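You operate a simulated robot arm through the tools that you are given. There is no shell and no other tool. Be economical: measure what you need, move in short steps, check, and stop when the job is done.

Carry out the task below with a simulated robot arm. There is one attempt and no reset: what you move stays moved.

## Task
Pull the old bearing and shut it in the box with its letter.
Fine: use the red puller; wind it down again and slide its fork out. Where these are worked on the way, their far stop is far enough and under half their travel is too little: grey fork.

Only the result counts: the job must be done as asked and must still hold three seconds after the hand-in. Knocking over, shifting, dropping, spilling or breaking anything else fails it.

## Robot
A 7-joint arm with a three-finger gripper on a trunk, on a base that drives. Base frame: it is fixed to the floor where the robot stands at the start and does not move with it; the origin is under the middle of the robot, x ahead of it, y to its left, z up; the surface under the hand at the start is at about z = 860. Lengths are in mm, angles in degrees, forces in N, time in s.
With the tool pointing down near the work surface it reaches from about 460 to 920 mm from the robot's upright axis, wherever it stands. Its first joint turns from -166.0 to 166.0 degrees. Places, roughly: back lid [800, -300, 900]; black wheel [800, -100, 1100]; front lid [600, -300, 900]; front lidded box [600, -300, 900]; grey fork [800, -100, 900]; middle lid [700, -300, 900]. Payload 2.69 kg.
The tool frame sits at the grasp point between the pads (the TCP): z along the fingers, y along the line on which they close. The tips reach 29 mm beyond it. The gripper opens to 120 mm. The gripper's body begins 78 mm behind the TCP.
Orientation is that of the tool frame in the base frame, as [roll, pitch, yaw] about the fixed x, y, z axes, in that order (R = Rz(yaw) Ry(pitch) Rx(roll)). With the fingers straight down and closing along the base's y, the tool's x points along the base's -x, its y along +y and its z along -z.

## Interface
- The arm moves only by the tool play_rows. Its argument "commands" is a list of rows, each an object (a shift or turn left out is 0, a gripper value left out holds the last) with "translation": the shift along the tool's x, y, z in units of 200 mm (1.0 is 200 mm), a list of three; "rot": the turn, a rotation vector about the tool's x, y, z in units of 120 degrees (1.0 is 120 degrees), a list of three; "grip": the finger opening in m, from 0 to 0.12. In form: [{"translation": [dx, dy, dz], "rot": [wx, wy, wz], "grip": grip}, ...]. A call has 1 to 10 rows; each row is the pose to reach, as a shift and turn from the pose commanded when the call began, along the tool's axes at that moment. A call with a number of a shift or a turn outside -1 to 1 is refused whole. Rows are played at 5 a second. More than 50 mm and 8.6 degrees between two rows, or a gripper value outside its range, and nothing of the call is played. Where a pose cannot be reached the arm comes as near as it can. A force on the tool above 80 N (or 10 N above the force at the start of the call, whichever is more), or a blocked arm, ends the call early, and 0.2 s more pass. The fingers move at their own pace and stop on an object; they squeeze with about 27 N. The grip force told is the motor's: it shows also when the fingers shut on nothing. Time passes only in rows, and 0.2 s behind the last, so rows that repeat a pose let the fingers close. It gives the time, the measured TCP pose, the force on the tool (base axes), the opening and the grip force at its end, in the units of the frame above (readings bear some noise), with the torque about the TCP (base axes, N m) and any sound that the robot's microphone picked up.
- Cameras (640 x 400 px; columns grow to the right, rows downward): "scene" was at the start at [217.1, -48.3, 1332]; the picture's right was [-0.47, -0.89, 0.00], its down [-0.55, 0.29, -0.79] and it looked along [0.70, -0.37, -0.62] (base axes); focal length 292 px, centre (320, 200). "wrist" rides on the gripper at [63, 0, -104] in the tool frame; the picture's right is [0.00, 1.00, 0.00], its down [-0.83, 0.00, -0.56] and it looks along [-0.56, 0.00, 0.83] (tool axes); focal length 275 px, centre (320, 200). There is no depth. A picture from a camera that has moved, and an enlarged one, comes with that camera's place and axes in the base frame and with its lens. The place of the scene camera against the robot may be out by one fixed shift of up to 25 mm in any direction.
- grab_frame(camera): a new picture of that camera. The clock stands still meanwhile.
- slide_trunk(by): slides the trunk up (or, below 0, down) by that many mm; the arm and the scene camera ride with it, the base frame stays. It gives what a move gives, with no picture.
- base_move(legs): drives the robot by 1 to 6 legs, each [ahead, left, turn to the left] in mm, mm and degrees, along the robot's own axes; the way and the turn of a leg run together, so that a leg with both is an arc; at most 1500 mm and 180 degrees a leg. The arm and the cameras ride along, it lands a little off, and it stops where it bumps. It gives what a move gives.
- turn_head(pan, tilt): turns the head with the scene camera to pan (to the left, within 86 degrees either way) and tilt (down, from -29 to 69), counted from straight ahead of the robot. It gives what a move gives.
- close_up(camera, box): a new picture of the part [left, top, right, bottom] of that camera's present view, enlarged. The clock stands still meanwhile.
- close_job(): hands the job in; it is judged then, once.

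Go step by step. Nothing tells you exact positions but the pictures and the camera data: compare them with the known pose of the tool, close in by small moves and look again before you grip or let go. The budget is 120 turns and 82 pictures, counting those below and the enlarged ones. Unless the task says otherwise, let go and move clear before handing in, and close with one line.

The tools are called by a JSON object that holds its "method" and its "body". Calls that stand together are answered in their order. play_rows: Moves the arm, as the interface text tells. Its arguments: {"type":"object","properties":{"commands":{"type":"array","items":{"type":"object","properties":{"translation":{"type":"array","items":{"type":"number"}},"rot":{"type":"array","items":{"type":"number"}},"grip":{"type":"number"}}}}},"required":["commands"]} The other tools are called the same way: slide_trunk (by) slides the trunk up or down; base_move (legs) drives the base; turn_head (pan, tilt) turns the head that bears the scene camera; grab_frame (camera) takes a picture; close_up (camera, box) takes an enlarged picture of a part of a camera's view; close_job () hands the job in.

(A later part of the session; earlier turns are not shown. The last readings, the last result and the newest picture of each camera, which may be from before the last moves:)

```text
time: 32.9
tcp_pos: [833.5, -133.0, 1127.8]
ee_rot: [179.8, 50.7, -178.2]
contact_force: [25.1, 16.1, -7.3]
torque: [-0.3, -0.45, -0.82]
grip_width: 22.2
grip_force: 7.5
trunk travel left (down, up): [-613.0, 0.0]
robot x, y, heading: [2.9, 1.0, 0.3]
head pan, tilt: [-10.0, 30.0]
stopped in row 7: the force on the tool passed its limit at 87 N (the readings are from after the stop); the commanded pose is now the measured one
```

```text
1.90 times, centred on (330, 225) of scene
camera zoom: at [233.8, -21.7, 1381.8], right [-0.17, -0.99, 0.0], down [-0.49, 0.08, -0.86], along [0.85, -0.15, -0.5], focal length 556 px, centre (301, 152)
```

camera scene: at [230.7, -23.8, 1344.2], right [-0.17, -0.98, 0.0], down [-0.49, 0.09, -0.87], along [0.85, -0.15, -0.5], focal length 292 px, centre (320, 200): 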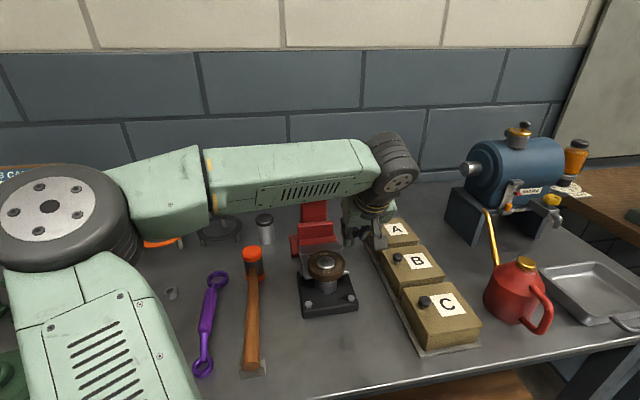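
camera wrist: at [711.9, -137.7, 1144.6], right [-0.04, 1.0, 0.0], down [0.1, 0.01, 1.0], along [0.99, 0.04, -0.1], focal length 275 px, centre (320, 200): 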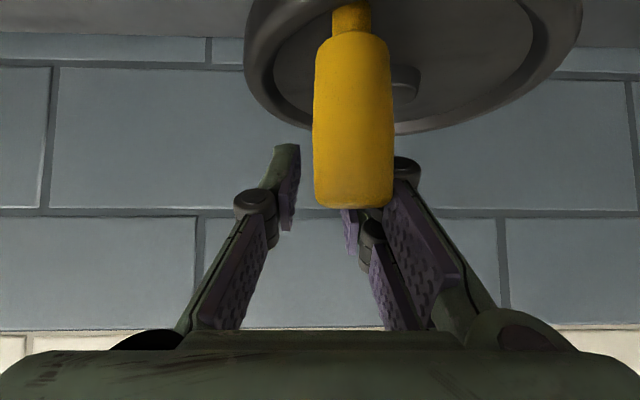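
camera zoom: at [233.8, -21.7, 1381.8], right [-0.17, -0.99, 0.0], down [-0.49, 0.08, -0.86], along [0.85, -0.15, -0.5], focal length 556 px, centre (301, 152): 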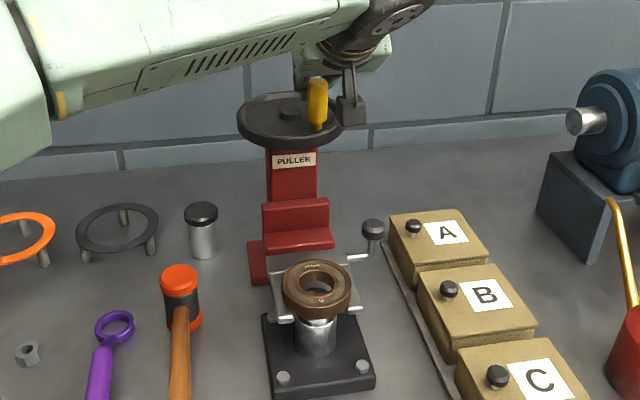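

Bearing has risen about 18 mm. I re-centre the grip on the handle (≈(790,-125)) and wind further.

{"method": "play_rows", "body": {"commands": [{"grip": 0.06}, {"translation": [0.03, 0.03, -0.04], "grip": 0.06}, {"translation": [0.08, 0.04, -0.1]}, {"translation": [0.138, 0.045, -0.165]}, {"translation": [0.138, 0.045, -0.165]}]}}

{"method": "grab_frame", "body": {"camera": "wrist"}}

{"method": "close_up", "body": {"camera": "scene", "box": [290, 210, 390, 310]}}

```text
time: 34.1
tcp_pos: [784.9, -132.1, 1130.7]
ee_rot: [180.0, 50.8, -178.9]
contact_force: [0.2, -0.2, 0.4]
torque: [0.01, 0.0, -0.03]
grip_width: 59.9
grip_force: 0.1
trunk travel left (down, up): [-613.0, 0.0]
robot x, y, heading: [-1.0, -0.6, 0.1]
head pan, tilt: [-10.0, 30.0]
```

```text
43 pictures are left
camera wrist: at [663.1, -135.6, 1146.4], right [-0.02, 1.0, 0.0], down [0.09, 0.01, 1.0], along [1.0, 0.02, -0.09], focal length 275 px, centre (320, 200)
```

wrist: 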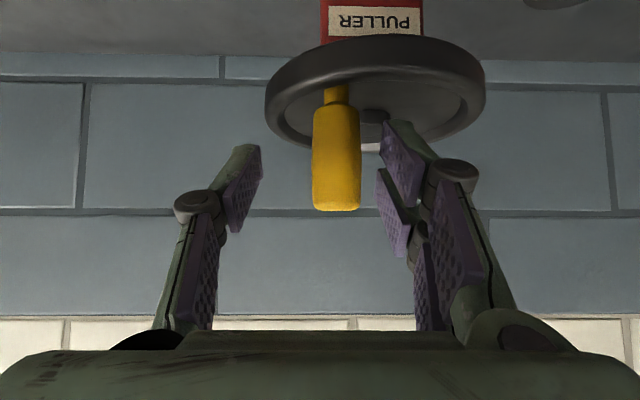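

```text
4.00 times, centred on (340, 260) of scene
camera zoom: at [231.1, -23.0, 1382.5], right [-0.17, -0.99, 0.0], down [-0.49, 0.09, -0.87], along [0.85, -0.15, -0.5], focal length 1167 px, centre (240, -40)
```

zoom: 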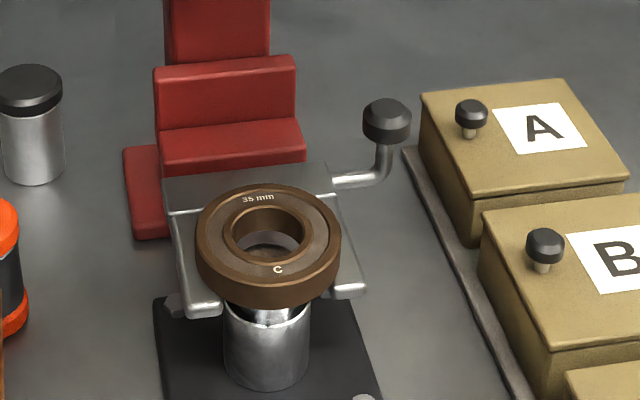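

{"method": "play_rows", "body": {"commands": [{"translation": [-0.0225, 0.035, 0.027]}, {"translation": [-0.0225, 0.035, 0.027], "grip": 0.01}, {"translation": [-0.0225, 0.035, 0.027], "grip": 0.01}, {"translation": [-0.0225, 0.035, 0.027], "grip": 0.01}]}}

{"method": "play_rows", "body": {"commands": [{"translation": [0.0113, 0.0625, -0.0134]}, {"translation": [0.0116, 0.128, -0.0138]}, {"translation": [0.0013, 0.191, -0.0015]}, {"translation": [-0.0196, 0.248, 0.0234]}, {"translation": [-0.0489, 0.2945, 0.0582]}, {"translation": [-0.0852, 0.3275, 0.1015]}, {"translation": [-0.1254, 0.345, 0.1494]}]}}

{"method": "grab_frame", "body": {"camera": "wrist"}}

{"method": "close_up", "body": {"camera": "scene", "box": [270, 180, 390, 310]}}

```text
time: 35.1
tcp_pos: [791.5, -124.3, 1131.3]
ee_rot: [180.0, 50.8, -178.9]
contact_force: [2.0, -0.5, 0.4]
torque: [0.02, 0.1, 0.03]
grip_width: 22.6
grip_force: 19.6
trunk travel left (down, up): [-613.0, 0.0]
robot x, y, heading: [0.3, -1.7, 0.1]
head pan, tilt: [-10.0, 30.0]
```

```text
time: 35.7
tcp_pos: [790.5, -124.8, 1130.7]
ee_rot: [-178.2, 51.3, 180.0]
contact_force: [22.7, -20.7, -13.6]
torque: [-0.42, -0.95, -0.11]
grip_width: 22.4
grip_force: 45.2
trunk travel left (down, up): [-613.0, 0.0]
robot x, y, heading: [5.7, -3.5, -0.3]
head pan, tilt: [-10.0, 30.0]
stopped in row 3: the force on the tool passed its limit at 86 N (the readings are from after the stop); the commanded pose is now the measured one
```

```text
41 pictures are left
camera wrist: at [668.6, -121.5, 1145.9], right [0.02, 1.0, -0.02], down [0.09, 0.02, 1.0], along [1.0, -0.02, -0.09], focal length 275 px, centre (320, 200)
```

wrist: 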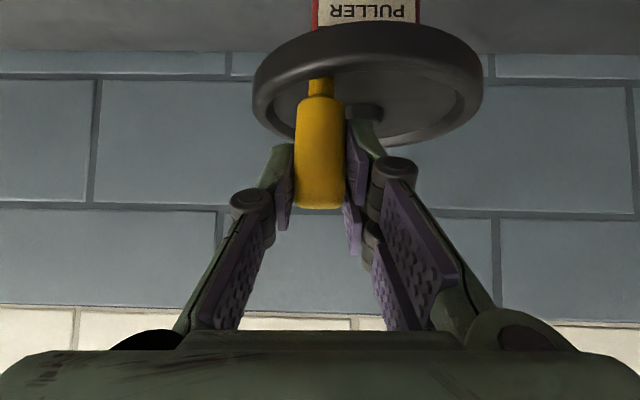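

```text
3.08 times, centred on (330, 245) of scene
camera zoom: at [236.2, -26.9, 1381.2], right [-0.18, -0.98, 0.0], down [-0.5, 0.09, -0.86], along [0.85, -0.15, -0.5], focal length 898 px, centre (289, 62)
```

zoom: 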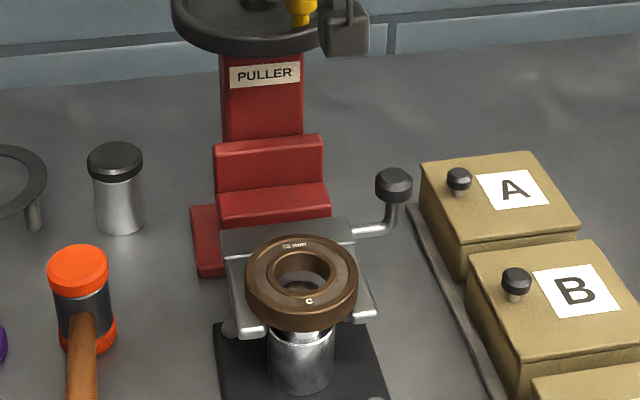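

The wheel hit its upper stop after nearly one turn; the bearing should be off the shaft. I release the handle and look at the bearing from above.

{"method": "play_rows", "body": {"commands": [{"grip": 0.06}, {"grip": 0.06}, {"translation": [0, 0, -0.2]}, {"translation": [0, 0, -0.42]}, {"translation": [0.2, 0, -0.5]}, {"translation": [0.4, 0, -0.6]}, {"translation": [0.4, 0, -0.6]}]}}

{"method": "grab_frame", "body": {"camera": "wrist"}}

```text
time: 37.3
tcp_pos: [642.5, -114.6, 1148.1]
ee_rot: [-178.7, 51.4, -179.7]
contact_force: [0.3, 0.5, -0.1]
torque: [0.0, -0.01, -0.01]
grip_width: 60.1
grip_force: 0.0
trunk travel left (down, up): [-613.0, 0.0]
robot x, y, heading: [2.4, 2.6, -0.3]
head pan, tilt: [-10.0, 30.0]
```

```text
39 pictures are left
camera wrist: at [520.8, -113.8, 1163.1], right [0.01, 1.0, -0.02], down [0.08, 0.02, 1.0], along [1.0, -0.01, -0.08], focal length 275 px, centre (320, 200)
```

wrist: 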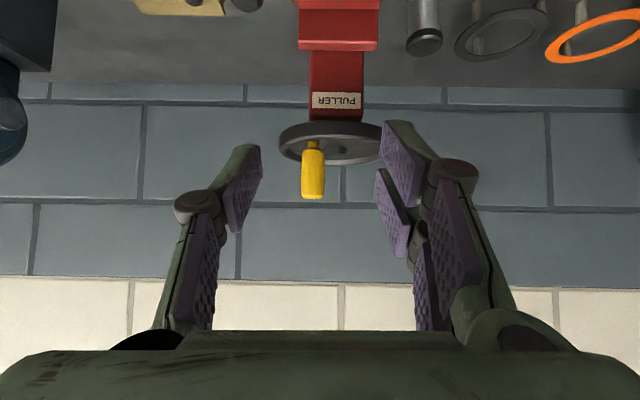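

{"method": "play_rows", "body": {"commands": [{"translation": [0.06, 0.01, 0.005], "rot": [0, 0.062, 0]}, {"translation": [0.12, 0.02, 0.01], "rot": [0, 0.124, 0]}, {"translation": [0.18, 0.03, 0.02], "rot": [0, 0.186, 0]}, {"translation": [0.24, 0.04, 0.03], "rot": [0, 0.248, 0]}, {"translation": [0.3, 0.05, 0.04], "rot": [0, 0.31, 0]}, {"translation": [0.36, 0.06, 0.048], "rot": [0, 0.372, 0]}, {"translation": [0.396, 0.06, 0.048], "rot": [0, 0.428, 0], "grip": 0.11}, {"translation": [0.396, 0.06, 0.048], "rot": [0, 0.428, 0]}]}}

{"method": "grab_frame", "body": {"camera": "wrist"}}

```text
time: 39.1
tcp_pos: [600.0, -104.6, 1078.2]
ee_rot: [-179.1, 0.0, 179.2]
contact_force: [0.1, -0.6, 0.2]
torque: [0.03, 0.03, 0.05]
grip_width: 103.5
grip_force: 0.1
trunk travel left (down, up): [-613.0, 0.0]
robot x, y, heading: [-1.0, -0.4, -0.2]
head pan, tilt: [-10.0, 30.0]
```

```text
38 pictures are left
camera wrist: at [537.0, -102.9, 1181.8], right [0.01, 1.0, -0.02], down [0.83, 0.0, 0.56], along [0.56, -0.02, -0.83], focal length 275 px, centre (320, 200)
```

wrist: 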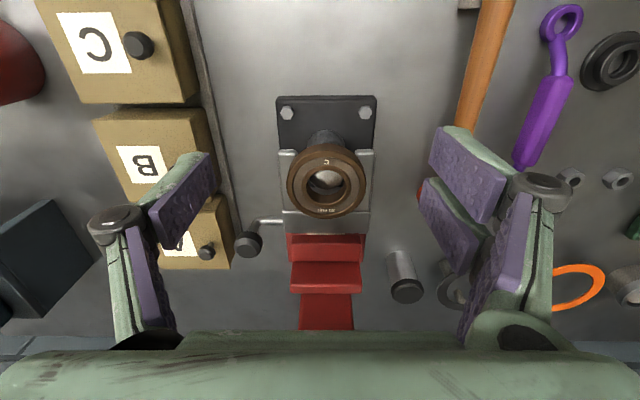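

{"method": "turn_head", "body": {"pan": -24, "tilt": 36}}

{"method": "grab_frame", "body": {"camera": "scene"}}

```text
time: 39.9
tcp_pos: [601.0, -105.4, 1078.0]
ee_rot: [-179.1, 0.2, 179.1]
contact_force: [0.4, -0.5, 0.3]
torque: [-0.01, 0.0, -0.02]
grip_width: 109.8
grip_force: 0.0
trunk travel left (down, up): [-613.0, 0.0]
robot x, y, heading: [0.7, -4.8, -0.3]
head pan, tilt: [-24.0, 36.0]
```

```text
37 pictures are left
camera scene: at [222.4, -45.2, 1373.3], right [-0.41, -0.91, 0.0], down [-0.54, 0.24, -0.81], along [0.74, -0.33, -0.59], focal length 292 px, centre (320, 200)
```

scene: 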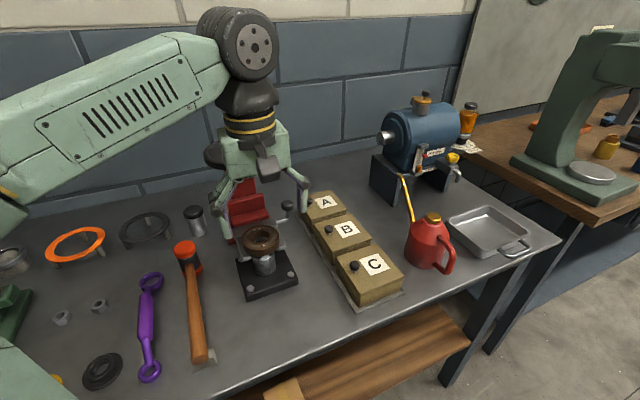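

{"method": "close_up", "body": {"camera": "scene", "box": [300, 180, 420, 315]}}

{"method": "close_up", "body": {"camera": "scene", "box": [220, 210, 310, 310]}}

```text
2.96 times, centred on (360, 248) of scene
camera zoom: at [222.4, -45.2, 1373.3], right [-0.41, -0.91, 0.0], down [-0.54, 0.24, -0.81], along [0.74, -0.33, -0.59], focal length 864 px, centre (202, 59)
```

zoom: 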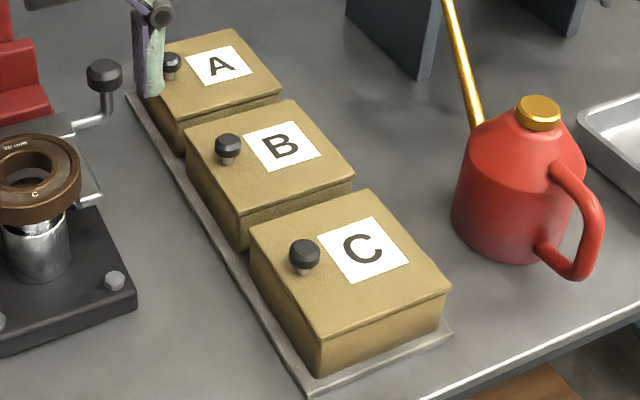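

```text
4.00 times, centred on (265, 260) of scene
camera zoom: at [222.4, -45.2, 1373.3], right [-0.41, -0.91, 0.0], down [-0.54, 0.24, -0.81], along [0.74, -0.33, -0.59], focal length 1167 px, centre (540, -40)
```

zoom: 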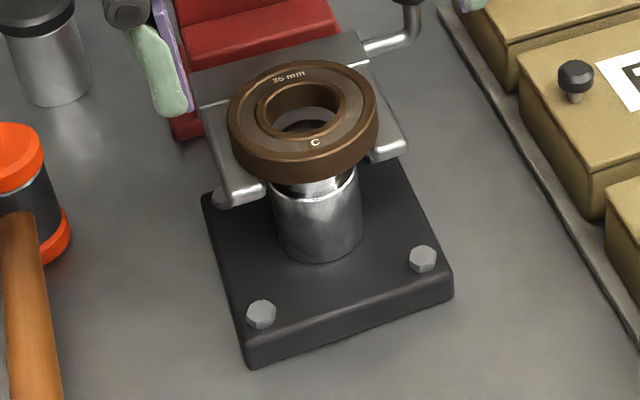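

Bearing sits free on the fork, so first the lid of box C: its knob is at about (556,-253,932), hinge presumably on the far (-y) edge. I move above the knob with the fingers closing along x.

{"method": "play_rows", "body": {"commands": [{"translation": [0.02, -0.08, 0.0], "rot": [0, 0, 0.07], "grip": 0.06}, {"translation": [0.045, -0.16, 0.02], "rot": [0, 0, 0.14]}, {"translation": [0.07, -0.24, 0.04], "rot": [0, 0, 0.21]}, {"translation": [0.09, -0.32, 0.06], "rot": [0, 0, 0.28]}, {"translation": [0.11, -0.4, 0.08], "rot": [0, 0, 0.35]}, {"translation": [0.13, -0.48, 0.1], "rot": [0, 0, 0.42]}, {"translation": [0.16, -0.56, 0.12], "rot": [0, 0, 0.49]}, {"translation": [0.18, -0.64, 0.14], "rot": [0, 0, 0.56]}, {"translation": [0.2, -0.7, 0.17], "rot": [0, 0, 0.63]}, {"translation": [0.2225, -0.74, 0.2], "rot": [0, 0, 0.7]}]}}

{"method": "play_rows", "body": {"commands": [{"rot": [0, 0, 0.04]}, {"rot": [0, 0, 0.04]}]}}

{"method": "grab_frame", "body": {"camera": "wrist"}}

```text
time: 42.1
tcp_pos: [554.5, -253.8, 1042.4]
ee_rot: [-180.0, 0.9, 94.9]
contact_force: [-0.3, 0.3, 1.0]
torque: [-0.01, 0.0, -0.01]
grip_width: 60.0
grip_force: 0.1
trunk travel left (down, up): [-613.0, 0.0]
robot x, y, heading: [-0.3, -0.9, -0.4]
head pan, tilt: [-24.0, 36.0]
```

```text
time: 42.7
tcp_pos: [554.8, -252.7, 1040.9]
ee_rot: [180.0, 1.0, 90.3]
contact_force: [1.0, -0.9, -0.8]
torque: [-0.01, 0.02, 0.03]
grip_width: 60.0
grip_force: 0.1
trunk travel left (down, up): [-613.0, 0.0]
robot x, y, heading: [1.6, -1.5, -0.4]
head pan, tilt: [-24.0, 36.0]
```

```text
34 pictures are left
camera wrist: at [553.7, -187.9, 1144.3], right [1.0, 0.01, 0.0], down [0.01, -0.82, 0.57], along [0.01, -0.57, -0.82], focal length 275 px, centre (320, 200)
```

wrist: 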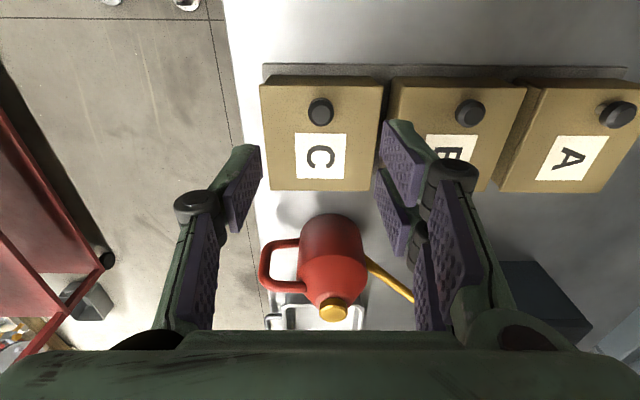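

{"method": "play_rows", "body": {"commands": [{"translation": [0, 0, 0.15], "grip": 0.05}, {"translation": [0, 0.005, 0.3]}, {"translation": [0, 0.005, 0.4]}, {"translation": [0, 0.005, 0.455]}, {"translation": [0, 0.005, 0.455]}]}}

{"method": "grab_frame", "body": {"camera": "wrist"}}

```text
time: 43.9
tcp_pos: [557.7, -252.7, 948.0]
ee_rot: [179.9, 0.8, 90.3]
contact_force: [-0.2, 0.4, 0.4]
torque: [0.02, 0.0, 0.06]
grip_width: 50.1
grip_force: 0.2
trunk travel left (down, up): [-613.0, 0.0]
robot x, y, heading: [-0.3, -0.3, -0.1]
head pan, tilt: [-24.0, 36.0]
```

```text
33 pictures are left
camera wrist: at [556.0, -188.8, 1051.1], right [1.0, 0.01, 0.0], down [0.01, -0.82, 0.57], along [0.01, -0.57, -0.82], focal length 275 px, centre (320, 200)
```

wrist: 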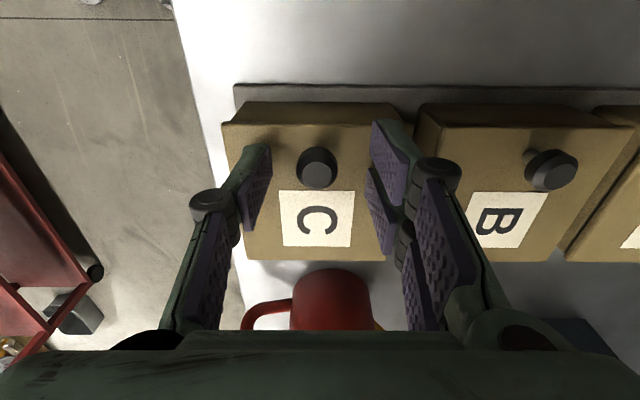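

{"method": "play_rows", "body": {"commands": [{"grip": 0.01}, {"grip": 0.01}, {"grip": 0.01}, {"translation": [0, 0, -0.03]}, {"translation": [0.005, 0, -0.07]}, {"translation": [0.01, 0, -0.1]}]}}

{"method": "close_up", "body": {"camera": "scene", "box": [280, 170, 440, 315]}}

```text
time: 45.3
tcp_pos: [555.1, -258.8, 966.6]
ee_rot: [-179.8, 1.1, 90.2]
contact_force: [-7.6, -30.6, -26.3]
torque: [0.38, 0.19, 0.07]
grip_width: 18.8
grip_force: 43.4
trunk travel left (down, up): [-613.0, 0.0]
robot x, y, heading: [3.3, -0.8, -0.3]
head pan, tilt: [-24.0, 36.0]
```

```text
2.76 times, centred on (360, 242) of scene
camera zoom: at [223.5, -49.2, 1372.5], right [-0.41, -0.91, 0.0], down [-0.54, 0.24, -0.81], along [0.74, -0.33, -0.59], focal length 805 px, centre (210, 83)
```

zoom: 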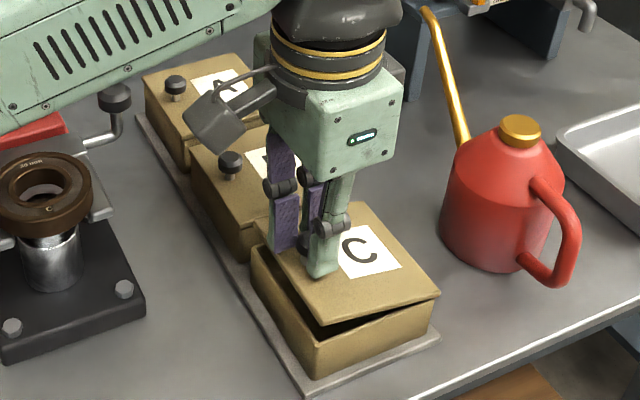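

Lid is hinged on the -y side. I swing it open along the arc.

{"method": "play_rows", "body": {"commands": [{"translation": [-0.055, 0, 0]}, {"translation": [-0.0865, 0, -0.05]}, {"translation": [-0.137, 0, -0.105]}, {"translation": [-0.1965, 0, -0.15]}, {"translation": [-0.2625, 0, -0.184]}, {"translation": [-0.333, 0, -0.205]}]}}

{"method": "close_up", "body": {"camera": "scene", "box": [280, 140, 460, 315]}}

```text
time: 46.7
tcp_pos: [556.0, -319.6, 1011.5]
ee_rot: [179.8, 0.9, 90.4]
contact_force: [-4.3, 1.7, 1.0]
torque: [0.18, 0.04, -0.08]
grip_width: 19.3
grip_force: 21.8
trunk travel left (down, up): [-613.0, 0.0]
robot x, y, heading: [3.3, -1.2, -0.4]
head pan, tilt: [-24.0, 36.0]
```

```text
2.29 times, centred on (370, 228) of scene
camera zoom: at [222.2, -45.2, 1373.2], right [-0.41, -0.91, 0.0], down [-0.54, 0.24, -0.81], along [0.74, -0.33, -0.59], focal length 667 px, centre (206, 137)
```

zoom: 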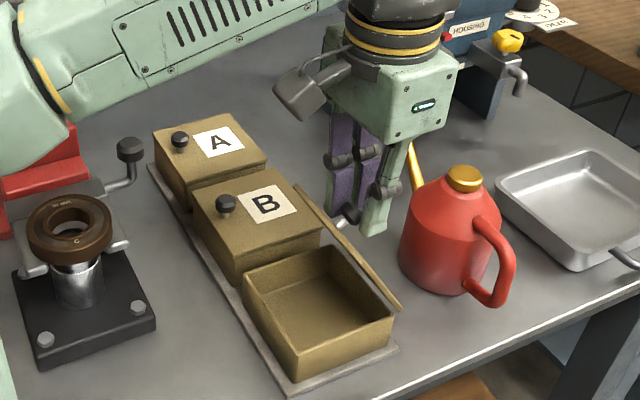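

{"method": "play_rows", "body": {"commands": [{"translation": [-0.0735, 0, -0.01]}, {"translation": [-0.1475, 0, -0.005]}, {"translation": [-0.22, 0, 0.011]}]}}

{"method": "close_up", "body": {"camera": "scene", "box": [280, 140, 460, 315]}}

```text
time: 47.5
tcp_pos: [556.2, -363.5, 1010.0]
ee_rot: [179.9, 1.1, 90.4]
contact_force: [12.5, -1.1, 2.8]
torque: [-0.07, -0.21, -0.24]
grip_width: 18.4
grip_force: 6.1
trunk travel left (down, up): [-613.0, 0.0]
robot x, y, heading: [0.8, -0.4, 0.1]
head pan, tilt: [-24.0, 36.0]
```

```text
2.29 times, centred on (370, 228) of scene
camera zoom: at [222.8, -45.8, 1373.1], right [-0.41, -0.91, 0.0], down [-0.54, 0.24, -0.81], along [0.74, -0.33, -0.59], focal length 667 px, centre (206, 137)
```

zoom: 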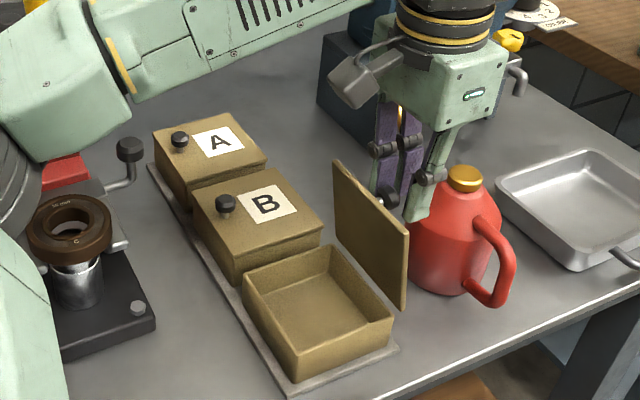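

{"method": "grab_frame", "body": {"camera": "wrist"}}

```text
29 pictures are left
camera wrist: at [554.7, -298.7, 1111.8], right [1.0, 0.01, 0.0], down [0.01, -0.82, 0.57], along [0.01, -0.57, -0.82], focal length 275 px, centre (320, 200)
```

wrist: 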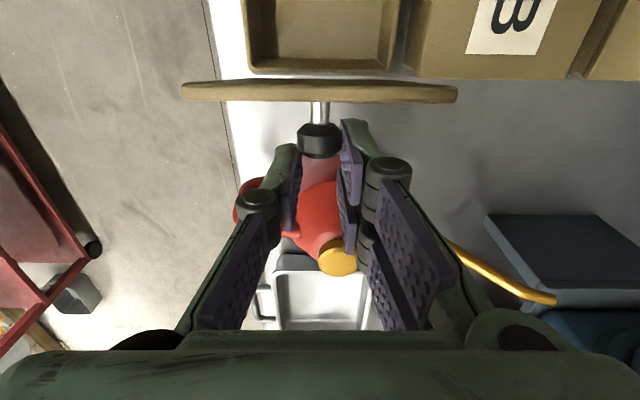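

{"method": "play_rows", "body": {"commands": [{"translation": [0.02, 0, 0], "grip": 0.034}, {"translation": [0.07, 0, 0], "grip": 0.034}, {"translation": [0.07, 0, 0], "grip": 0.01}, {"translation": [0.07, 0, 0], "grip": 0.01}]}}

{"method": "grab_frame", "body": {"camera": "wrist"}}

```text
time: 48.5
tcp_pos: [554.7, -348.2, 1009.8]
ee_rot: [179.8, 0.9, 90.2]
contact_force: [0.9, 0.3, -0.1]
torque: [0.0, 0.01, -0.01]
grip_width: 9.9
grip_force: 0.1
trunk travel left (down, up): [-613.0, 0.0]
robot x, y, heading: [-2.0, -2.4, -0.3]
head pan, tilt: [-24.0, 36.0]
```

```text
28 pictures are left
camera wrist: at [553.3, -283.2, 1112.6], right [1.0, 0.01, 0.0], down [0.01, -0.82, 0.57], along [0.01, -0.57, -0.82], focal length 275 px, centre (320, 200)
```

wrist: 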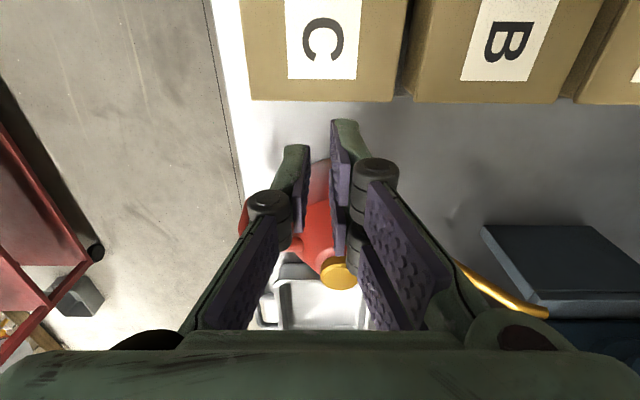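

The lid fell shut: it had only reached ~81° as the knob slipped in the pads. I regrip the knob and swing it past vertical with smaller checked steps.

{"method": "play_rows", "body": {"commands": [{"translation": [0.1, 0, -0.1], "grip": 0.05}, {"translation": [0.3, 0.01, -0.1], "grip": 0.05}, {"translation": [0.475, 0.015, 0.0]}, {"translation": [0.475, 0.015, 0.2]}, {"translation": [0.475, 0.015, 0.31]}, {"translation": [0.475, 0.015, 0.31]}]}}

{"method": "grab_frame", "body": {"camera": "wrist"}}

```text
time: 49.9
tcp_pos: [561.2, -255.3, 946.7]
ee_rot: [179.9, 0.9, 90.3]
contact_force: [-0.1, 0.5, -0.1]
torque: [0.03, 0.02, -0.01]
grip_width: 49.8
grip_force: 0.1
trunk travel left (down, up): [-613.0, 0.0]
robot x, y, heading: [2.5, -1.1, -0.3]
head pan, tilt: [-24.0, 36.0]
```

```text
27 pictures are left
camera wrist: at [559.0, -190.8, 1049.3], right [1.0, 0.01, 0.0], down [0.01, -0.82, 0.57], along [0.01, -0.57, -0.82], focal length 275 px, centre (320, 200)
```

wrist: 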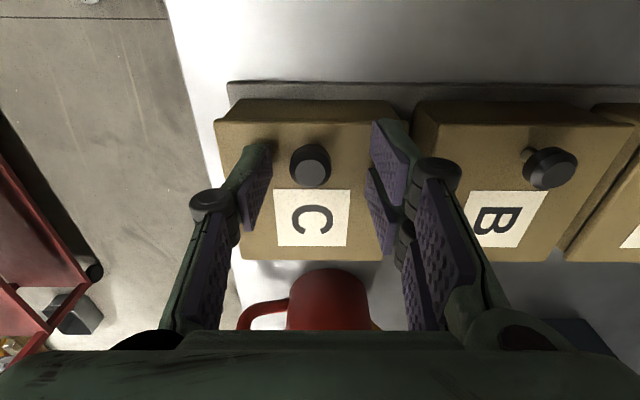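

{"method": "play_rows", "body": {"commands": [{"translation": [0.015, -0.02, 0.0]}, {"translation": [0.015, -0.02, 0.005], "grip": 0.008}, {"translation": [0.015, -0.02, 0.005], "grip": 0.008}, {"translation": [0.015, -0.02, 0.005], "grip": 0.008}]}}

{"method": "play_rows", "body": {"commands": [{"translation": [-0.0205, 0, -0.0535]}, {"translation": [-0.0645, 0, -0.12], "rot": [0, 0.042, 0]}, {"translation": [-0.12, 0, -0.1775], "rot": [0, 0.083, 0]}, {"translation": [-0.184, 0, -0.2255], "rot": [0, 0.125, 0]}, {"translation": [-0.2555, 0, -0.2625], "rot": [0, 0.167, 0]}, {"translation": [-0.333, 0, -0.2865], "rot": [0, 0.208, 0]}, {"translation": [-0.4135, 0, -0.2975], "rot": [0, 0.25, 0]}]}}

{"method": "grab_frame", "body": {"camera": "wrist"}}

```text
time: 50.9
tcp_pos: [557.0, -251.4, 946.7]
ee_rot: [179.9, 0.9, 90.3]
contact_force: [1.2, -0.3, 0.9]
torque: [-0.04, -0.02, 0.08]
grip_width: 18.4
grip_force: 24.2
trunk travel left (down, up): [-613.0, 0.0]
robot x, y, heading: [4.7, -1.6, -0.3]
head pan, tilt: [-24.0, 36.0]
```

```text
time: 52.3
tcp_pos: [556.7, -305.4, 1005.2]
ee_rot: [177.7, -25.0, 92.7]
contact_force: [5.8, 12.4, 19.2]
torque: [0.6, -0.33, -0.48]
grip_width: 18.6
grip_force: 43.7
out of reach, approached as far as the arm can: row 6, 7
trunk travel left (down, up): [-613.0, 0.0]
robot x, y, heading: [1.2, -0.7, 0.5]
head pan, tilt: [-24.0, 36.0]
stopped in row 7: the force on the tool passed its limit at 93 N (the readings are from after the stop); the commanded pose is now the measured one
```

```text
26 pictures are left
camera wrist: at [549.7, -293.3, 1125.1], right [1.0, 0.03, 0.04], down [0.03, -0.99, 0.15], along [0.04, -0.15, -0.99], focal length 275 px, centre (320, 200)
```

wrist: 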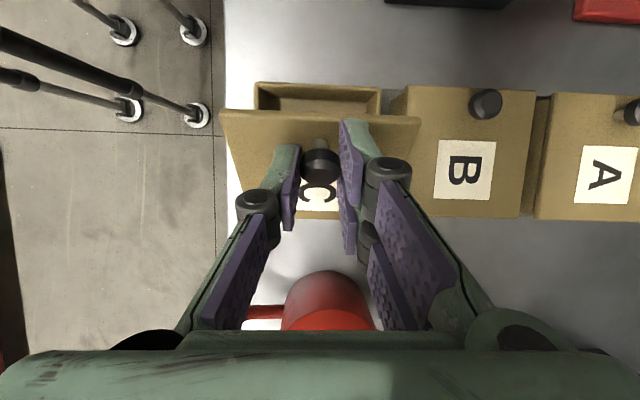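

{"method": "play_rows", "body": {"commands": [{"translation": [-0.02, 0, -0.028], "rot": [0, -0.05, 0]}, {"translation": [-0.0555, 0, -0.0675], "rot": [0, -0.1, 0]}, {"translation": [-0.097, 0, -0.0985], "rot": [0, -0.15, 0]}, {"translation": [-0.1445, -0.005, -0.122], "rot": [0, -0.19, 0]}]}}

{"method": "grab_frame", "body": {"camera": "wrist"}}

```text
time: 53.3
tcp_pos: [556.5, -345.0, 1011.1]
ee_rot: [178.1, -1.9, 91.8]
contact_force: [11.3, 12.6, 14.4]
torque: [1.44, -0.15, -0.24]
grip_width: 18.8
grip_force: 43.7
trunk travel left (down, up): [-613.0, 0.0]
robot x, y, heading: [-0.0, -0.9, 0.0]
head pan, tilt: [-24.0, 36.0]
```

```text
25 pictures are left
camera wrist: at [549.8, -284.9, 1118.5], right [1.0, 0.03, 0.03], down [0.01, -0.85, 0.53], along [0.05, -0.53, -0.85], focal length 275 px, centre (320, 200)
```

wrist: 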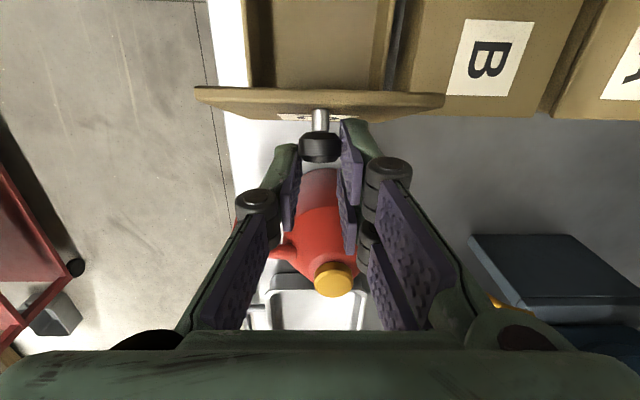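

{"method": "play_rows", "body": {"commands": [{"translation": [-0.05, 0, -0.02]}, {"translation": [-0.15, 0, -0.025]}, {"translation": [-0.24, 0, -0.01]}]}}

{"method": "grab_frame", "body": {"camera": "wrist"}}

```text
time: 54.1
tcp_pos: [556.9, -394.7, 1011.6]
ee_rot: [178.3, -1.9, 91.6]
contact_force: [14.1, 3.3, -5.5]
torque: [-0.03, -0.23, -0.31]
grip_width: 18.3
grip_force: 7.2
trunk travel left (down, up): [-613.0, 0.0]
robot x, y, heading: [3.4, 1.1, -0.0]
head pan, tilt: [-24.0, 36.0]
```

```text
24 pictures are left
camera wrist: at [550.9, -334.9, 1117.8], right [1.0, 0.03, 0.03], down [0.01, -0.85, 0.53], along [0.04, -0.53, -0.85], focal length 275 px, centre (320, 200)
```

wrist: 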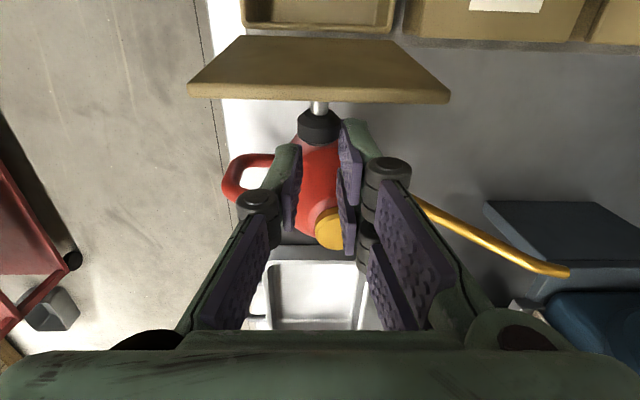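

{"method": "play_rows", "body": {"commands": [{"grip": 0.03}, {"grip": 0.05}, {"grip": 0.05}, {"translation": [0, 0, -0.1]}, {"translation": [0, 0, -0.3]}, {"translation": [0.1, 0, -0.45]}]}}

{"method": "grab_frame", "body": {"camera": "scene"}}

```text
time: 55.5
tcp_pos: [550.7, -376.4, 1103.1]
ee_rot: [178.2, -2.0, 91.7]
contact_force: [-0.4, -0.1, -0.4]
torque: [-0.01, 0.04, 0.0]
grip_width: 50.1
grip_force: 0.1
trunk travel left (down, up): [-613.0, 0.0]
robot x, y, heading: [4.9, 1.2, 0.0]
head pan, tilt: [-24.0, 36.0]
```

```text
23 pictures are left
camera scene: at [223.1, -43.7, 1373.2], right [-0.41, -0.91, 0.0], down [-0.54, 0.24, -0.81], along [0.74, -0.33, -0.59], focal length 292 px, centre (320, 200)
```

scene: 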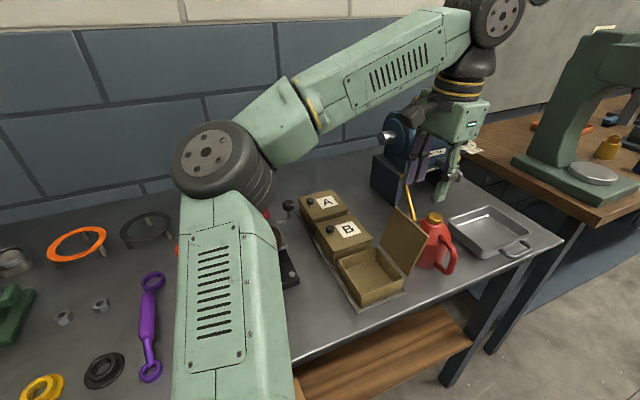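

The lid rests open past vertical. Now to the bearing, with the tool turned to yaw 135 so that the fingers will fit diagonally into the box.

{"method": "play_rows", "body": {"commands": [{"translation": [0.15, 0.05, 0.0], "rot": [0.003, -0.003, -0.06], "grip": 0.1}, {"translation": [0.3, 0.1, 0.0], "rot": [0.006, -0.006, -0.12]}, {"translation": [0.46, 0.16, 0.02], "rot": [0.009, -0.009, -0.18]}, {"translation": [0.62, 0.22, 0.04], "rot": [0.012, -0.012, -0.24]}, {"translation": [0.78, 0.28, 0.07], "rot": [0.015, -0.015, -0.3]}, {"translation": [0.94, 0.33, 0.094], "rot": [0.017, -0.017, -0.361]}, {"translation": [0.94, 0.33, 0.094], "rot": [0.017, -0.017, -0.361]}]}}

```text
time: 57.1
tcp_pos: [613.1, -184.4, 1092.6]
ee_rot: [179.8, 0.9, 135.0]
contact_force: [0.1, 0.0, -0.3]
torque: [-0.01, 0.0, -0.02]
grip_width: 100.0
grip_force: 0.0
trunk travel left (down, up): [-613.0, 0.0]
robot x, y, heading: [-0.7, -1.1, 0.0]
head pan, tilt: [-24.0, 36.0]
```

{"method": "play_rows", "body": {"commands": [{"translation": [0.03, 0.16, 0.08]}, {"translation": [0.06, 0.32, 0.16]}, {"translation": [0.095, 0.4875, 0.26]}, {"translation": [0.095, 0.4875, 0.26]}]}}

{"method": "grab_frame", "body": {"camera": "wrist"}}

```text
time: 58.1
tcp_pos: [671.8, -107.6, 1042.2]
ee_rot: [179.9, 0.9, 134.9]
contact_force: [0.0, -1.1, -0.2]
torque: [0.02, 0.0, -0.01]
grip_width: 99.9
grip_force: 0.1
trunk travel left (down, up): [-613.0, 0.0]
robot x, y, heading: [0.6, -0.0, 0.0]
head pan, tilt: [-24.0, 36.0]
```

```text
22 pictures are left
camera wrist: at [625.6, -62.4, 1145.0], right [0.7, 0.71, 0.0], down [0.58, -0.58, 0.57], along [0.4, -0.4, -0.82], focal length 275 px, centre (320, 200)
```

wrist: 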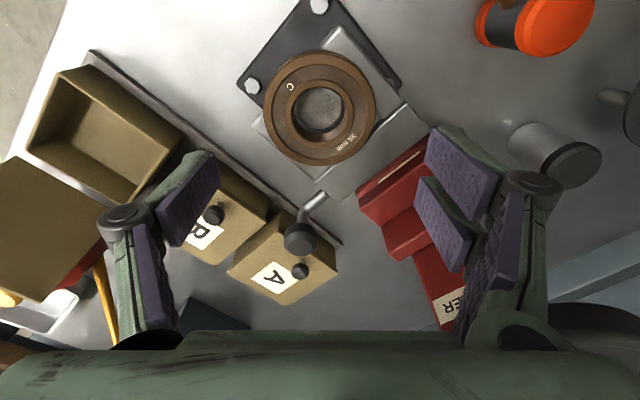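

{"method": "play_rows", "body": {"commands": [{"translation": [0.03, 0, 0.1], "grip": 0.095}, {"translation": [0.044, 0, 0.2]}, {"translation": [0.044, 0, 0.2]}]}}

{"method": "grab_frame", "body": {"camera": "wrist"}}

```text
time: 58.9
tcp_pos: [665.7, -101.8, 1000.8]
ee_rot: [179.9, 0.9, 135.0]
contact_force: [0.2, 0.1, -0.2]
torque: [-0.03, -0.03, 0.03]
grip_width: 95.2
grip_force: 0.0
trunk travel left (down, up): [-613.0, 0.0]
robot x, y, heading: [1.1, -0.8, -0.0]
head pan, tilt: [-24.0, 36.0]
```

```text
21 pictures are left
camera wrist: at [618.9, -54.9, 1102.7], right [0.7, 0.71, 0.0], down [0.58, -0.58, 0.57], along [0.4, -0.4, -0.82], focal length 275 px, centre (320, 200)
```

wrist: 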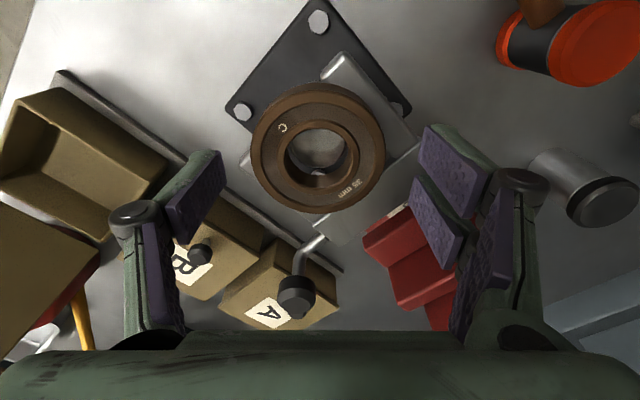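

{"method": "play_rows", "body": {"commands": [{"translation": [0.02, -0.003, 0.06]}, {"translation": [0.02, -0.003, 0.12]}, {"translation": [0.02, -0.003, 0.12], "grip": 0.05}, {"translation": [0.02, -0.003, 0.12], "grip": 0.05}, {"translation": [0.02, -0.003, 0.12], "grip": 0.05}]}}

{"method": "grab_frame", "body": {"camera": "wrist"}}

```text
time: 60.1
tcp_pos: [661.8, -95.1, 980.0]
ee_rot: [179.7, 1.0, 135.0]
contact_force: [0.0, 5.0, 8.8]
torque: [0.11, -0.3, 0.09]
grip_width: 71.4
grip_force: 27.3
trunk travel left (down, up): [-613.0, 0.0]
robot x, y, heading: [4.4, -5.1, -0.0]
head pan, tilt: [-24.0, 36.0]
```

```text
20 pictures are left
camera wrist: at [614.2, -49.6, 1080.6], right [0.7, 0.71, 0.0], down [0.58, -0.58, 0.57], along [0.41, -0.4, -0.82], focal length 275 px, centre (320, 200)
```

wrist: 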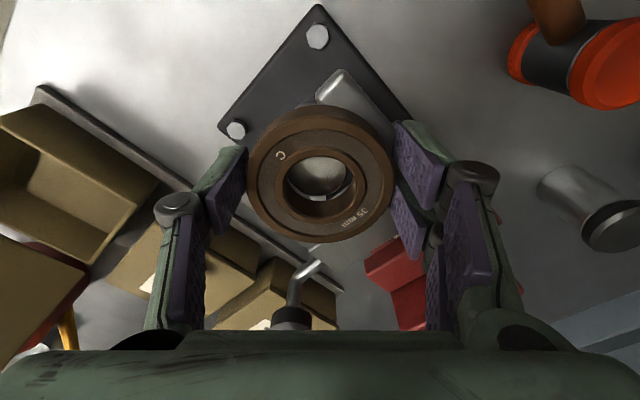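

{"method": "play_rows", "body": {"commands": [{"translation": [0, 0, -0.05]}, {"translation": [0, 0, -0.1]}, {"translation": [0, 0, -0.2]}, {"translation": [0, 0, -0.3]}, {"translation": [0, 0, -0.3]}]}}

{"method": "grab_frame", "body": {"camera": "wrist"}}

```text
time: 61.3
tcp_pos: [662.1, -96.2, 1038.6]
ee_rot: [179.9, 1.1, 134.9]
contact_force: [-0.4, -0.4, 0.4]
torque: [0.0, 0.02, -0.05]
grip_width: 50.1
grip_force: 0.0
trunk travel left (down, up): [-613.0, 0.0]
robot x, y, heading: [1.6, -0.2, 0.4]
head pan, tilt: [-24.0, 36.0]
```

```text
19 pictures are left
camera wrist: at [615.9, -50.6, 1139.9], right [0.7, 0.71, 0.0], down [0.58, -0.58, 0.57], along [0.4, -0.4, -0.82], focal length 275 px, centre (320, 200)
```

wrist: 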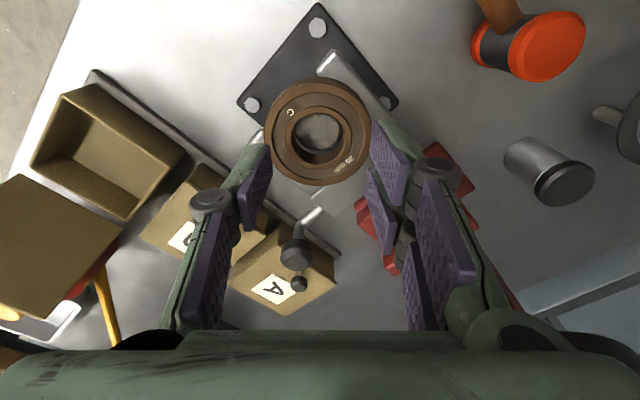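

{"method": "close_up", "body": {"camera": "wrist", "box": [230, 60, 410, 210]}}

{"method": "close_up", "body": {"camera": "scene", "box": [220, 190, 310, 310]}}

```text
2.67 times, centred on (320, 135) of wrist
camera zoom: at [615.9, -50.6, 1139.9], right [0.7, 0.71, 0.0], down [0.58, -0.58, 0.57], along [0.4, -0.4, -0.82], focal length 734 px, centre (320, 373)
```

zoom: 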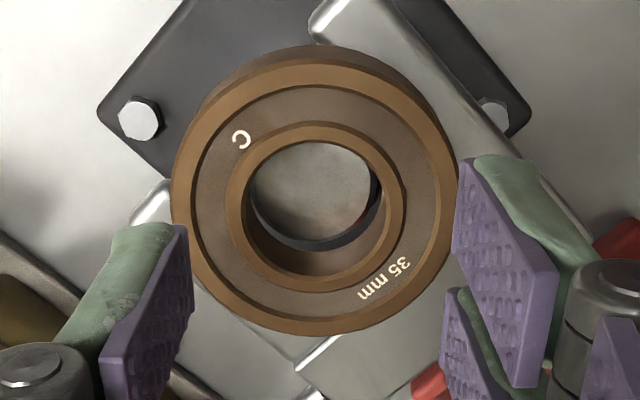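

```text
3.33 times, centred on (265, 250) of scene
camera zoom: at [223.3, -44.1, 1373.2], right [-0.41, -0.91, 0.0], down [-0.54, 0.24, -0.81], along [0.74, -0.33, -0.59], focal length 972 px, centre (503, 33)
```

zoom: 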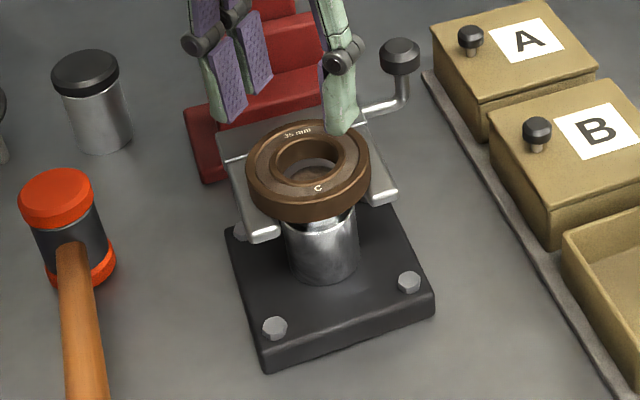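

{"method": "play_rows", "body": {"commands": [{"translation": [-0.0106, -0.008, 0.0], "grip": 0.095}, {"translation": [-0.0106, -0.008, 0.0]}, {"translation": [-0.0106, -0.008, 0.1]}, {"translation": [-0.0106, -0.008, 0.2]}, {"translation": [-0.0106, -0.008, 0.27]}, {"translation": [-0.0106, -0.008, 0.307]}, {"translation": [-0.0106, -0.008, 0.307]}]}}

{"method": "play_rows", "body": {"commands": [{"grip": 0.04}, {"grip": 0.04}, {"grip": 0.04}, {"grip": 0.04}, {"grip": 0.04}]}}

{"method": "play_rows", "body": {"commands": [{"translation": [0, 0, -0.01]}, {"translation": [0, 0, -0.02]}, {"translation": [0, 0, -0.03]}, {"translation": [0, 0, -0.04]}]}}

```text
time: 62.9
tcp_pos: [663.0, -98.9, 975.7]
ee_rot: [179.9, 0.9, 134.9]
contact_force: [0.6, 0.3, 0.8]
torque: [-0.03, 0.01, 0.0]
grip_width: 95.0
grip_force: 0.1
trunk travel left (down, up): [-613.0, 0.0]
robot x, y, heading: [-0.1, -1.0, 0.1]
head pan, tilt: [-24.0, 36.0]
```

```text
time: 64.1
tcp_pos: [662.4, -99.6, 975.6]
ee_rot: [179.8, 0.9, 134.8]
contact_force: [3.4, 3.9, 7.7]
torque: [0.36, -0.27, 0.01]
grip_width: 71.5
grip_force: 27.3
trunk travel left (down, up): [-613.0, 0.0]
robot x, y, heading: [0.4, -1.1, 0.0]
head pan, tilt: [-24.0, 36.0]
```

```text
time: 65.1
tcp_pos: [663.1, -99.6, 983.2]
ee_rot: [180.0, 0.8, 134.9]
contact_force: [0.5, 0.1, -3.3]
torque: [0.05, 0.0, 0.01]
grip_width: 71.4
grip_force: 27.2
trunk travel left (down, up): [-613.0, 0.0]
robot x, y, heading: [3.7, -2.0, 0.0]
head pan, tilt: [-24.0, 36.0]
```

Weight on the tool (3.3 N): the bearing is coming along. I lift further slowly.

{"method": "play_rows", "body": {"commands": [{"translation": [0, 0, -0.02]}, {"translation": [0, 0, -0.05]}, {"translation": [0, 0, -0.1]}, {"translation": [0, 0, -0.16]}, {"translation": [0, 0, -0.23]}, {"translation": [0, 0, -0.3]}, {"translation": [0, 0, -0.35]}]}}

{"method": "grab_frame", "body": {"camera": "wrist"}}

```text
time: 66.7
tcp_pos: [661.7, -97.5, 1052.0]
ee_rot: [-180.0, 0.7, 134.9]
contact_force: [0.0, 0.2, -2.2]
torque: [0.01, 0.0, -0.02]
grip_width: 71.1
grip_force: 26.9
trunk travel left (down, up): [-613.0, 0.0]
robot x, y, heading: [1.0, 0.7, -0.1]
head pan, tilt: [-24.0, 36.0]
```

```text
16 pictures are left
camera wrist: at [614.2, -53.0, 1155.0], right [0.7, 0.71, 0.0], down [0.58, -0.58, 0.57], along [0.4, -0.4, -0.82], focal length 275 px, centre (320, 200)
```

wrist: 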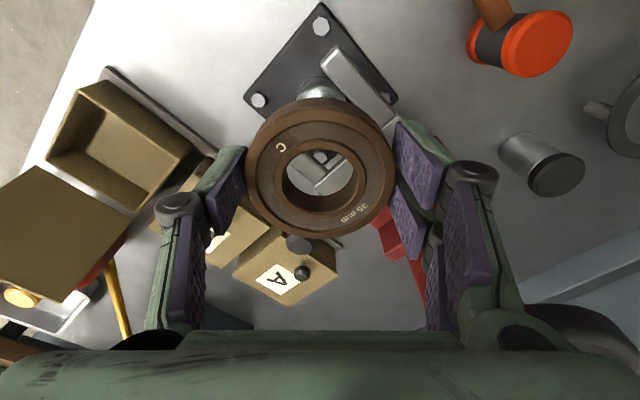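

{"method": "play_rows", "body": {"commands": [{"translation": [-0.03, -0.1, 0]}, {"translation": [-0.065, -0.24, 0]}, {"translation": [-0.105, -0.38, 0]}, {"translation": [-0.145, -0.52, 0]}, {"translation": [-0.18, -0.66, 0]}, {"translation": [-0.22, -0.76, 0]}, {"translation": [-0.22, -0.8, 0]}, {"translation": [-0.22, -0.8, 0]}]}}

{"method": "grab_frame", "body": {"camera": "wrist"}}

```text
time: 68.5
tcp_pos: [576.6, -241.9, 1053.4]
ee_rot: [-180.0, 1.0, 134.9]
contact_force: [0.3, 1.1, -3.0]
torque: [0.0, -0.01, 0.0]
grip_width: 71.2
grip_force: 27.2
trunk travel left (down, up): [-613.0, 0.0]
robot x, y, heading: [2.8, -0.8, -0.3]
head pan, tilt: [-24.0, 36.0]
```

```text
15 pictures are left
camera wrist: at [530.7, -196.2, 1155.2], right [0.7, 0.71, 0.0], down [0.58, -0.58, 0.57], along [0.4, -0.4, -0.82], focal length 275 px, centre (320, 200)
```

wrist: 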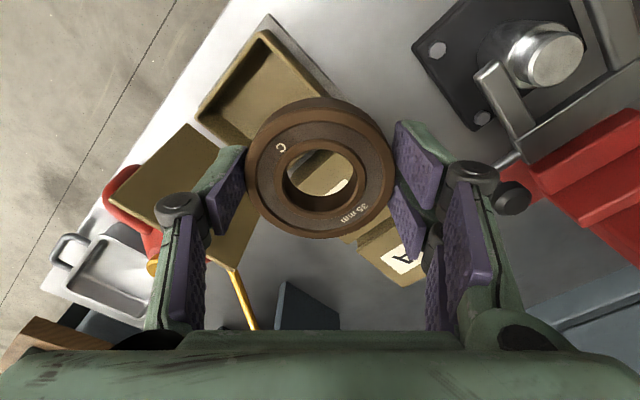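

{"method": "play_rows", "body": {"commands": [{"translation": [-0.03, -0.11, 0]}, {"translation": [-0.058, -0.218, 0]}, {"translation": [-0.058, -0.218, 0.15]}, {"translation": [-0.058, -0.218, 0.3]}, {"translation": [-0.058, -0.218, 0.46]}, {"translation": [-0.058, -0.218, 0.46]}]}}

{"method": "grab_frame", "body": {"camera": "wrist"}}

{"method": "close_up", "body": {"camera": "scene", "box": [300, 170, 460, 310]}}

```text
time: 69.9
tcp_pos: [555.5, -281.6, 962.8]
ee_rot: [179.8, 0.9, 134.9]
contact_force: [0.2, -0.3, -3.8]
torque: [0.05, -0.01, 0.02]
grip_width: 71.4
grip_force: 27.0
trunk travel left (down, up): [-613.0, 0.0]
robot x, y, heading: [-1.5, 2.1, -0.3]
head pan, tilt: [-24.0, 36.0]
```

```text
14 pictures are left
camera wrist: at [508.8, -237.0, 1064.2], right [0.7, 0.71, 0.0], down [0.58, -0.58, 0.57], along [0.4, -0.4, -0.82], focal length 275 px, centre (320, 200)
```

wrist: 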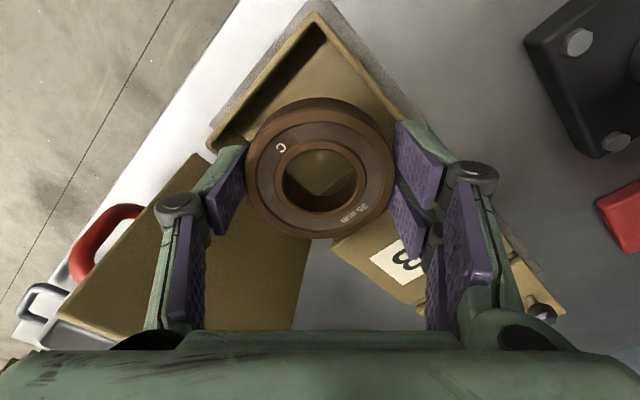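

```text
2.86 times, centred on (380, 240) of scene
camera zoom: at [223.4, -44.2, 1373.2], right [-0.41, -0.91, 0.0], down [-0.54, 0.24, -0.81], along [0.74, -0.33, -0.59], focal length 833 px, centre (149, 86)
```

zoom: 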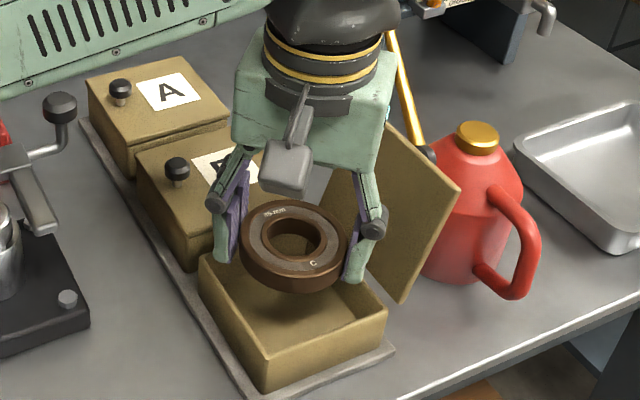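

{"method": "play_rows", "body": {"commands": [{"translation": [-0.01, -0.007, 0.05]}, {"translation": [-0.01, -0.007, 0.1]}, {"translation": [-0.01, -0.007, 0.15]}, {"translation": [-0.01, -0.007, 0.2]}, {"translation": [-0.01, -0.007, 0.2]}]}}

{"method": "grab_frame", "body": {"camera": "wrist"}}

```text
time: 71.1
tcp_pos: [559.2, -284.2, 930.9]
ee_rot: [179.7, 1.7, 135.1]
contact_force: [17.0, 4.1, 71.5]
torque: [3.14, -1.78, -0.68]
grip_width: 75.2
grip_force: 28.2
trunk travel left (down, up): [-613.0, 0.0]
robot x, y, heading: [1.1, -0.6, -0.2]
head pan, tilt: [-24.0, 36.0]
```

```text
12 pictures are left
camera wrist: at [510.4, -238.0, 1032.9], right [0.7, 0.71, 0.01], down [0.58, -0.57, 0.58], along [0.42, -0.41, -0.81], focal length 275 px, centre (320, 200)
```

wrist: 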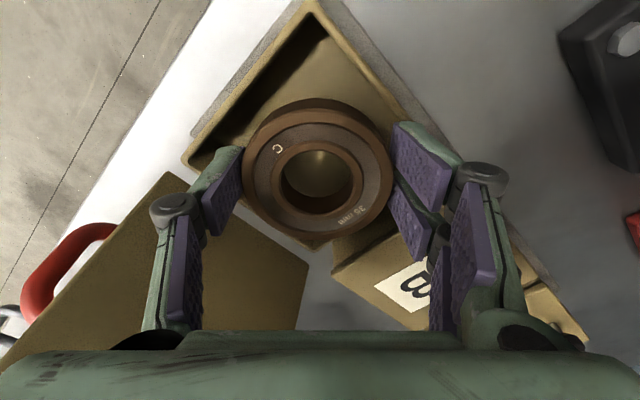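

The (+x,+y) finger sat on the box rim. I raise a little, re-centre on the box (555,-287.5), and go down again.

{"method": "play_rows", "body": {"commands": [{"translation": [0, 0, -0.1]}, {"translation": [-0.009, -0.016, -0.1]}, {"translation": [-0.009, -0.016, -0.1]}]}}

{"method": "play_rows", "body": {"commands": [{"translation": [0, 0, 0.04]}, {"translation": [0, 0, 0.07]}, {"translation": [0, 0, 0.1]}, {"translation": [0, 0, 0.12]}]}}

```text
time: 71.9
tcp_pos: [554.5, -288.5, 940.6]
ee_rot: [179.9, 0.8, 134.9]
contact_force: [0.7, 0.1, -2.8]
torque: [0.01, 0.0, 0.04]
grip_width: 71.3
grip_force: 26.7
trunk travel left (down, up): [-613.0, 0.0]
robot x, y, heading: [4.4, -0.8, 0.2]
head pan, tilt: [-24.0, 36.0]
```

```text
time: 72.8
tcp_pos: [555.6, -287.6, 932.5]
ee_rot: [179.4, 2.0, 135.0]
contact_force: [-12.3, 7.4, 43.5]
torque: [2.35, -0.43, 0.7]
grip_width: 71.8
grip_force: 26.7
trunk travel left (down, up): [-613.0, 0.0]
robot x, y, heading: [0.4, -0.2, 0.0]
head pan, tilt: [-24.0, 36.0]
stopped in row 4: the force on the tool passed its limit at 85 N (the readings are from after the stop); the commanded pose is now the measured one
```

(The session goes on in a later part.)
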